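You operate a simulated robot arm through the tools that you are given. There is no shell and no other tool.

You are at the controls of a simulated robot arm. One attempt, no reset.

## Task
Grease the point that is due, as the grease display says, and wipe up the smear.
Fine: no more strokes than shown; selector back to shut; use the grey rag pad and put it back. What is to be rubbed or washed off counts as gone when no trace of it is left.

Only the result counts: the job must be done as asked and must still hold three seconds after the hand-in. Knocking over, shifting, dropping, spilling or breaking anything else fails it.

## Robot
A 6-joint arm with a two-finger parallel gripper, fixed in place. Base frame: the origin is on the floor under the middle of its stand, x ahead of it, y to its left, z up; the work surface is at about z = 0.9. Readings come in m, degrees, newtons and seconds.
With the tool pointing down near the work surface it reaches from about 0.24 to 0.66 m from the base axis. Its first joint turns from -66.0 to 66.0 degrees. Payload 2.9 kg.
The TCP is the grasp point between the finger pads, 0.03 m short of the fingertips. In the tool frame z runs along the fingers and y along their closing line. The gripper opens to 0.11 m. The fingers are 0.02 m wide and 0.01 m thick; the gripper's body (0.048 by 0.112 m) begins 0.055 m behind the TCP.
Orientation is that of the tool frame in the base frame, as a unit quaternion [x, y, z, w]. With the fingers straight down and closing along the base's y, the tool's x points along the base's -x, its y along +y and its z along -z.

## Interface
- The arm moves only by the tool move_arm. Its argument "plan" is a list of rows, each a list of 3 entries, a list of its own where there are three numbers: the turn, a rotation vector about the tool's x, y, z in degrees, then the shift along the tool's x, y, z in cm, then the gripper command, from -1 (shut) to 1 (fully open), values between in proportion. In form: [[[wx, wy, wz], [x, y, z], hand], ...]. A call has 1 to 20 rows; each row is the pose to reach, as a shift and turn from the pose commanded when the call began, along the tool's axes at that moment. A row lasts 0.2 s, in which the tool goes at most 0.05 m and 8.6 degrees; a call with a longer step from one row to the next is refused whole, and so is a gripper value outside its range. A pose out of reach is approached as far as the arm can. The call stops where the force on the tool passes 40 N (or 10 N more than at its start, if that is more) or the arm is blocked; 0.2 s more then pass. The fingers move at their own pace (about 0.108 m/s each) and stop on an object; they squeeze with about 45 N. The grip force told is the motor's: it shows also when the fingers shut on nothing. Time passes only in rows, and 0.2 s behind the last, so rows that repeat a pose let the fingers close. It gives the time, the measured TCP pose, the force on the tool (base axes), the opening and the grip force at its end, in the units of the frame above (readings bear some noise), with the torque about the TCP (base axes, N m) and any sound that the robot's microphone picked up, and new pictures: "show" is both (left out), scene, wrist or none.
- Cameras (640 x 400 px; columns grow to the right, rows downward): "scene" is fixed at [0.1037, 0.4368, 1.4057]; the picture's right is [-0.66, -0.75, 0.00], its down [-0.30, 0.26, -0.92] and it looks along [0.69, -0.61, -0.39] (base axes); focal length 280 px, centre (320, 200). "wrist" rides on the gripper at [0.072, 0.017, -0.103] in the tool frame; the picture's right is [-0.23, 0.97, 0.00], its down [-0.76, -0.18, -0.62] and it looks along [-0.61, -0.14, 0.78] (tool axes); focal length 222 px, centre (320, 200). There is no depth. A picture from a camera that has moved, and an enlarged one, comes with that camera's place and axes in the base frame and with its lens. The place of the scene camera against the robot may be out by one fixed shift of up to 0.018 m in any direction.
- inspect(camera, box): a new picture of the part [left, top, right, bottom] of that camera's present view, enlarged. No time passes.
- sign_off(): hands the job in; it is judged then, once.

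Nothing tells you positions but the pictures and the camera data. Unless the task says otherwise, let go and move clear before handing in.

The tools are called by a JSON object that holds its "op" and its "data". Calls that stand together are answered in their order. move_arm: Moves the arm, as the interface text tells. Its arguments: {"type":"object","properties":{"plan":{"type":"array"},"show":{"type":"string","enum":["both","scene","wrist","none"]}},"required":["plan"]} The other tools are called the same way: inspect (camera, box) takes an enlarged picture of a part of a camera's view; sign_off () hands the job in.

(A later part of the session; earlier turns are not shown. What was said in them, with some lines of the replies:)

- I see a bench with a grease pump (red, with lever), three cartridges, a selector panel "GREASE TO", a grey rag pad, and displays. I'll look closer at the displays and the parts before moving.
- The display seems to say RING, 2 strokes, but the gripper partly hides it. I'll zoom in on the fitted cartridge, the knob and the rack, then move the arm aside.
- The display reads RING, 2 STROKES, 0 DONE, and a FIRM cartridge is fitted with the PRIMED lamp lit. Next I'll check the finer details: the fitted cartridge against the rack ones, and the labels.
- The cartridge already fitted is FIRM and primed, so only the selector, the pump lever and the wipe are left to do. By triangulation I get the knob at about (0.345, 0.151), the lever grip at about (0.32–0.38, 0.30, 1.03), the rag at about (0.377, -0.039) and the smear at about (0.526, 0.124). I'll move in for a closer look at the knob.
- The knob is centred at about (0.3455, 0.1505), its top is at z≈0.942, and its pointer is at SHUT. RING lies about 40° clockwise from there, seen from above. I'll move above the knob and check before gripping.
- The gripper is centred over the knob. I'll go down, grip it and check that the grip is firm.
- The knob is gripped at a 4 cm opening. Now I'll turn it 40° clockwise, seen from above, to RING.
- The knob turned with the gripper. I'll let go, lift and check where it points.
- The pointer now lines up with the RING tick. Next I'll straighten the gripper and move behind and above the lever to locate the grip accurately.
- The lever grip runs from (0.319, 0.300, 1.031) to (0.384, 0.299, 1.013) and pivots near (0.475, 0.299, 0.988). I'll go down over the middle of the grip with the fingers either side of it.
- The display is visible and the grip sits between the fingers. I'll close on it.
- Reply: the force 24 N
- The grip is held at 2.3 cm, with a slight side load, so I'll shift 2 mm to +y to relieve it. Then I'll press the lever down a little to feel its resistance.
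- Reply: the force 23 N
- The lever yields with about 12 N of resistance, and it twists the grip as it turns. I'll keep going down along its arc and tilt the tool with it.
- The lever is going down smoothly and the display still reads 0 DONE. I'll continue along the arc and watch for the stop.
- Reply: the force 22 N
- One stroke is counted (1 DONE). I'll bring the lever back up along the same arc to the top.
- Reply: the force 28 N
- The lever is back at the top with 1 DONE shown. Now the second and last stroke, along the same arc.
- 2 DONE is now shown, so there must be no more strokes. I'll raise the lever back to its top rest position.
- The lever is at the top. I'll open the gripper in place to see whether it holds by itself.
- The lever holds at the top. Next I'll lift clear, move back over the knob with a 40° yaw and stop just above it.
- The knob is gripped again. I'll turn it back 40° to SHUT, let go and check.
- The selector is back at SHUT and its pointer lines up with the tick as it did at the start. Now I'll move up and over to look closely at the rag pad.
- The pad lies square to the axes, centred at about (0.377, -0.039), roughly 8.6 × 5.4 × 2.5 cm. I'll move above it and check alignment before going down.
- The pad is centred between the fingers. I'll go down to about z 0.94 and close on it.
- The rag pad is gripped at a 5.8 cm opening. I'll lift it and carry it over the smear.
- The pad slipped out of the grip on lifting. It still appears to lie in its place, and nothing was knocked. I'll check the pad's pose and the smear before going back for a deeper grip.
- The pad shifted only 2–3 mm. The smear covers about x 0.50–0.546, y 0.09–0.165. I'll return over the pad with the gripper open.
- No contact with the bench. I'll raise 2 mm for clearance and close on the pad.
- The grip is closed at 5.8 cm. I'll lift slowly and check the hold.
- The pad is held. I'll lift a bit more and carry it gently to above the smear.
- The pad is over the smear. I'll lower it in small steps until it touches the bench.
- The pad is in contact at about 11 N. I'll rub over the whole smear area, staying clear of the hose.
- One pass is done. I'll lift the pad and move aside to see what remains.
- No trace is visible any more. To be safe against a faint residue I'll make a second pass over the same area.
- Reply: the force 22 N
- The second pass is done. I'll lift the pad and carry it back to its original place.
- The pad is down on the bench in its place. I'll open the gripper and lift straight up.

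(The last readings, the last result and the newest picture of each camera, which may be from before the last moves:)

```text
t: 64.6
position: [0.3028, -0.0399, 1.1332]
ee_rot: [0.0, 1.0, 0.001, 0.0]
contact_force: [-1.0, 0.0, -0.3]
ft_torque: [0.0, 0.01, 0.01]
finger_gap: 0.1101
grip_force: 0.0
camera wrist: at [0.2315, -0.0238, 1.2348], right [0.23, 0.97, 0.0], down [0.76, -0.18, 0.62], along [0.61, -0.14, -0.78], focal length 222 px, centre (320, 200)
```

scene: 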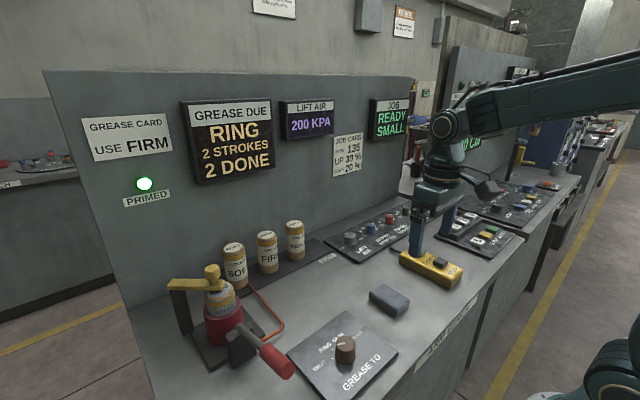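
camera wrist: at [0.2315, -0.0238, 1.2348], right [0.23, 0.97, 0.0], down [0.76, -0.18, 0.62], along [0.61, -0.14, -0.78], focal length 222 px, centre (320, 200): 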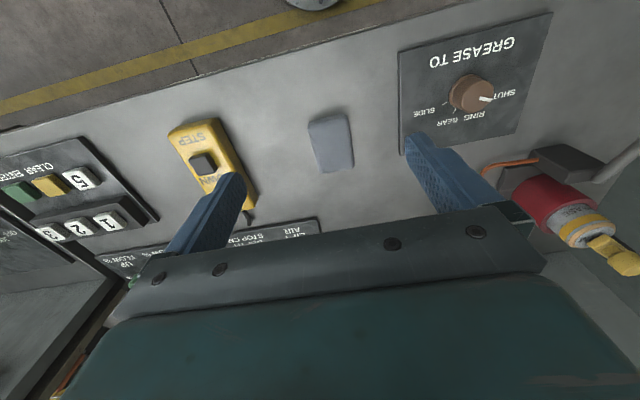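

Everything looks back in place. I'll check the pad's position, the smear area, the knob, the lever and the cartridges before handing in.

{"op": "inspect", "data": {"camera": "scene", "box": [355, 275, 425, 325]}}

{"op": "inspect", "data": {"camera": "scene", "box": [260, 270, 340, 330]}}

{"op": "inspect", "data": {"camera": "scene", "box": [160, 260, 300, 390]}}

{"op": "inspect", "data": {"camera": "wrist", "box": [400, 60, 540, 150]}}

{"op": "inspect", "data": {"camera": "scene", "box": [80, 85, 280, 215]}}

```text
8.00 times, centred on (390, 300) of scene
camera zoom: at [0.1037, 0.4368, 1.4057], right [-0.66, -0.75, 0.0], down [-0.3, 0.26, -0.92], along [0.69, -0.61, -0.39], focal length 2236 px, centre (-240, -600)
```

zoom: 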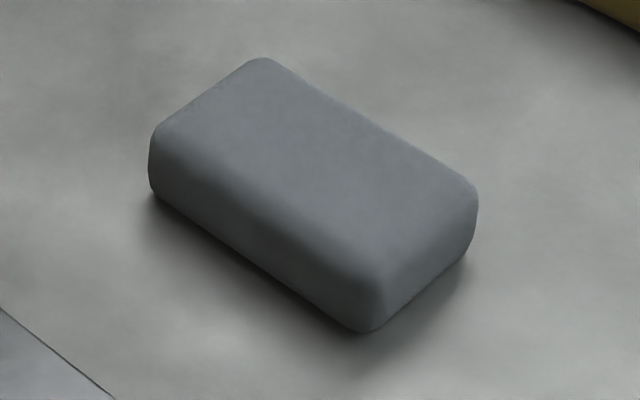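

```text
6.67 times, centred on (300, 300) of scene
camera zoom: at [0.1037, 0.4368, 1.4057], right [-0.66, -0.75, 0.0], down [-0.3, 0.26, -0.92], along [0.69, -0.61, -0.39], focal length 1863 px, centre (453, -467)
```

zoom: 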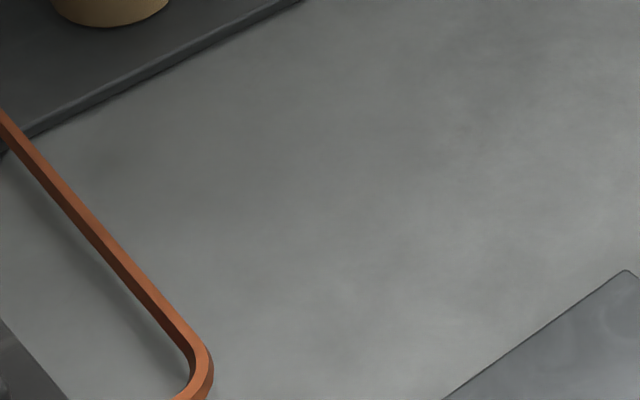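

```text
3.08 times, centred on (230, 325) of scene
camera zoom: at [0.1037, 0.4368, 1.4057], right [-0.66, -0.75, 0.0], down [-0.3, 0.26, -0.92], along [0.69, -0.61, -0.39], focal length 860 px, centre (597, -185)
```

zoom: 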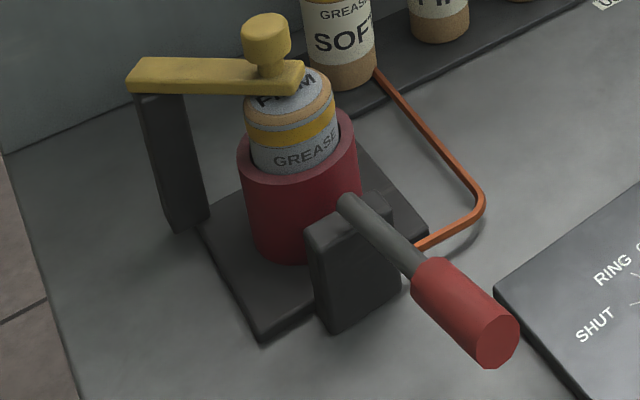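

```text
4.44 times, centred on (470, 105) of wrist
camera zoom: at [0.2315, -0.0238, 1.2348], right [0.23, 0.97, 0.0], down [0.76, -0.18, 0.62], along [0.61, -0.14, -0.78], focal length 987 px, centre (-347, 622)
```

zoom: 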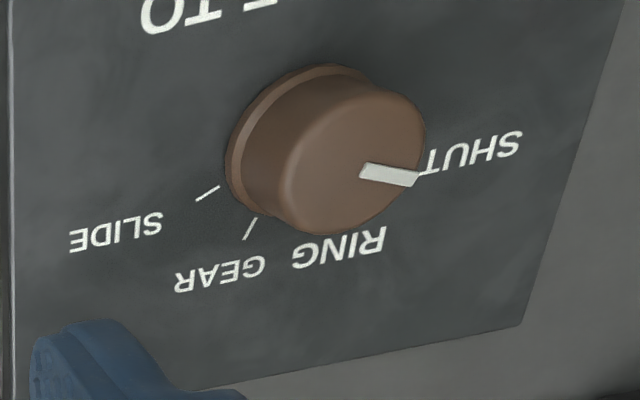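

```text
3.08 times, centred on (180, 150) of scene
camera zoom: at [0.1037, 0.4368, 1.4057], right [-0.66, -0.75, 0.0], down [-0.3, 0.26, -0.92], along [0.69, -0.61, -0.39], focal length 860 px, centre (751, 354)
```

zoom: 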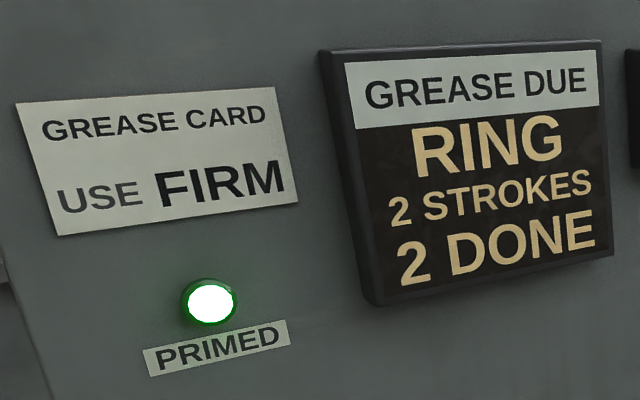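

The display shows 2 of 2 strokes done. The selector points at SHUT, the lever is back up, the smear is gone and the pad lies within about a millimetre of where it started. The gripper is open and clear, so I'm handing in.

{"op": "sign_off", "data": {}}

```text
The job is handed in.
```

The job is handed in. RING has had its two strokes and the smear is gone.

- **Grease:** the FIRM cartridge named on the grease card was already fitted and primed. I set the selector to RING and pumped twice; the display reads 2 DONE.
- **Selector and lever:** the selector is back at SHUT and the lever is up where it started.
- **Smear:** I wiped it with the grey rag pad in two passes, and the close-up shows no trace left.
- **Rag pad:** it is back in its place, within about 1 mm. On the first try it slipped out of the grip without leaving the bench, moving 2–3 mm, and I corrected that when putting it back.

I saw nothing else moved in the final pictures, and the gripper is open and clear.
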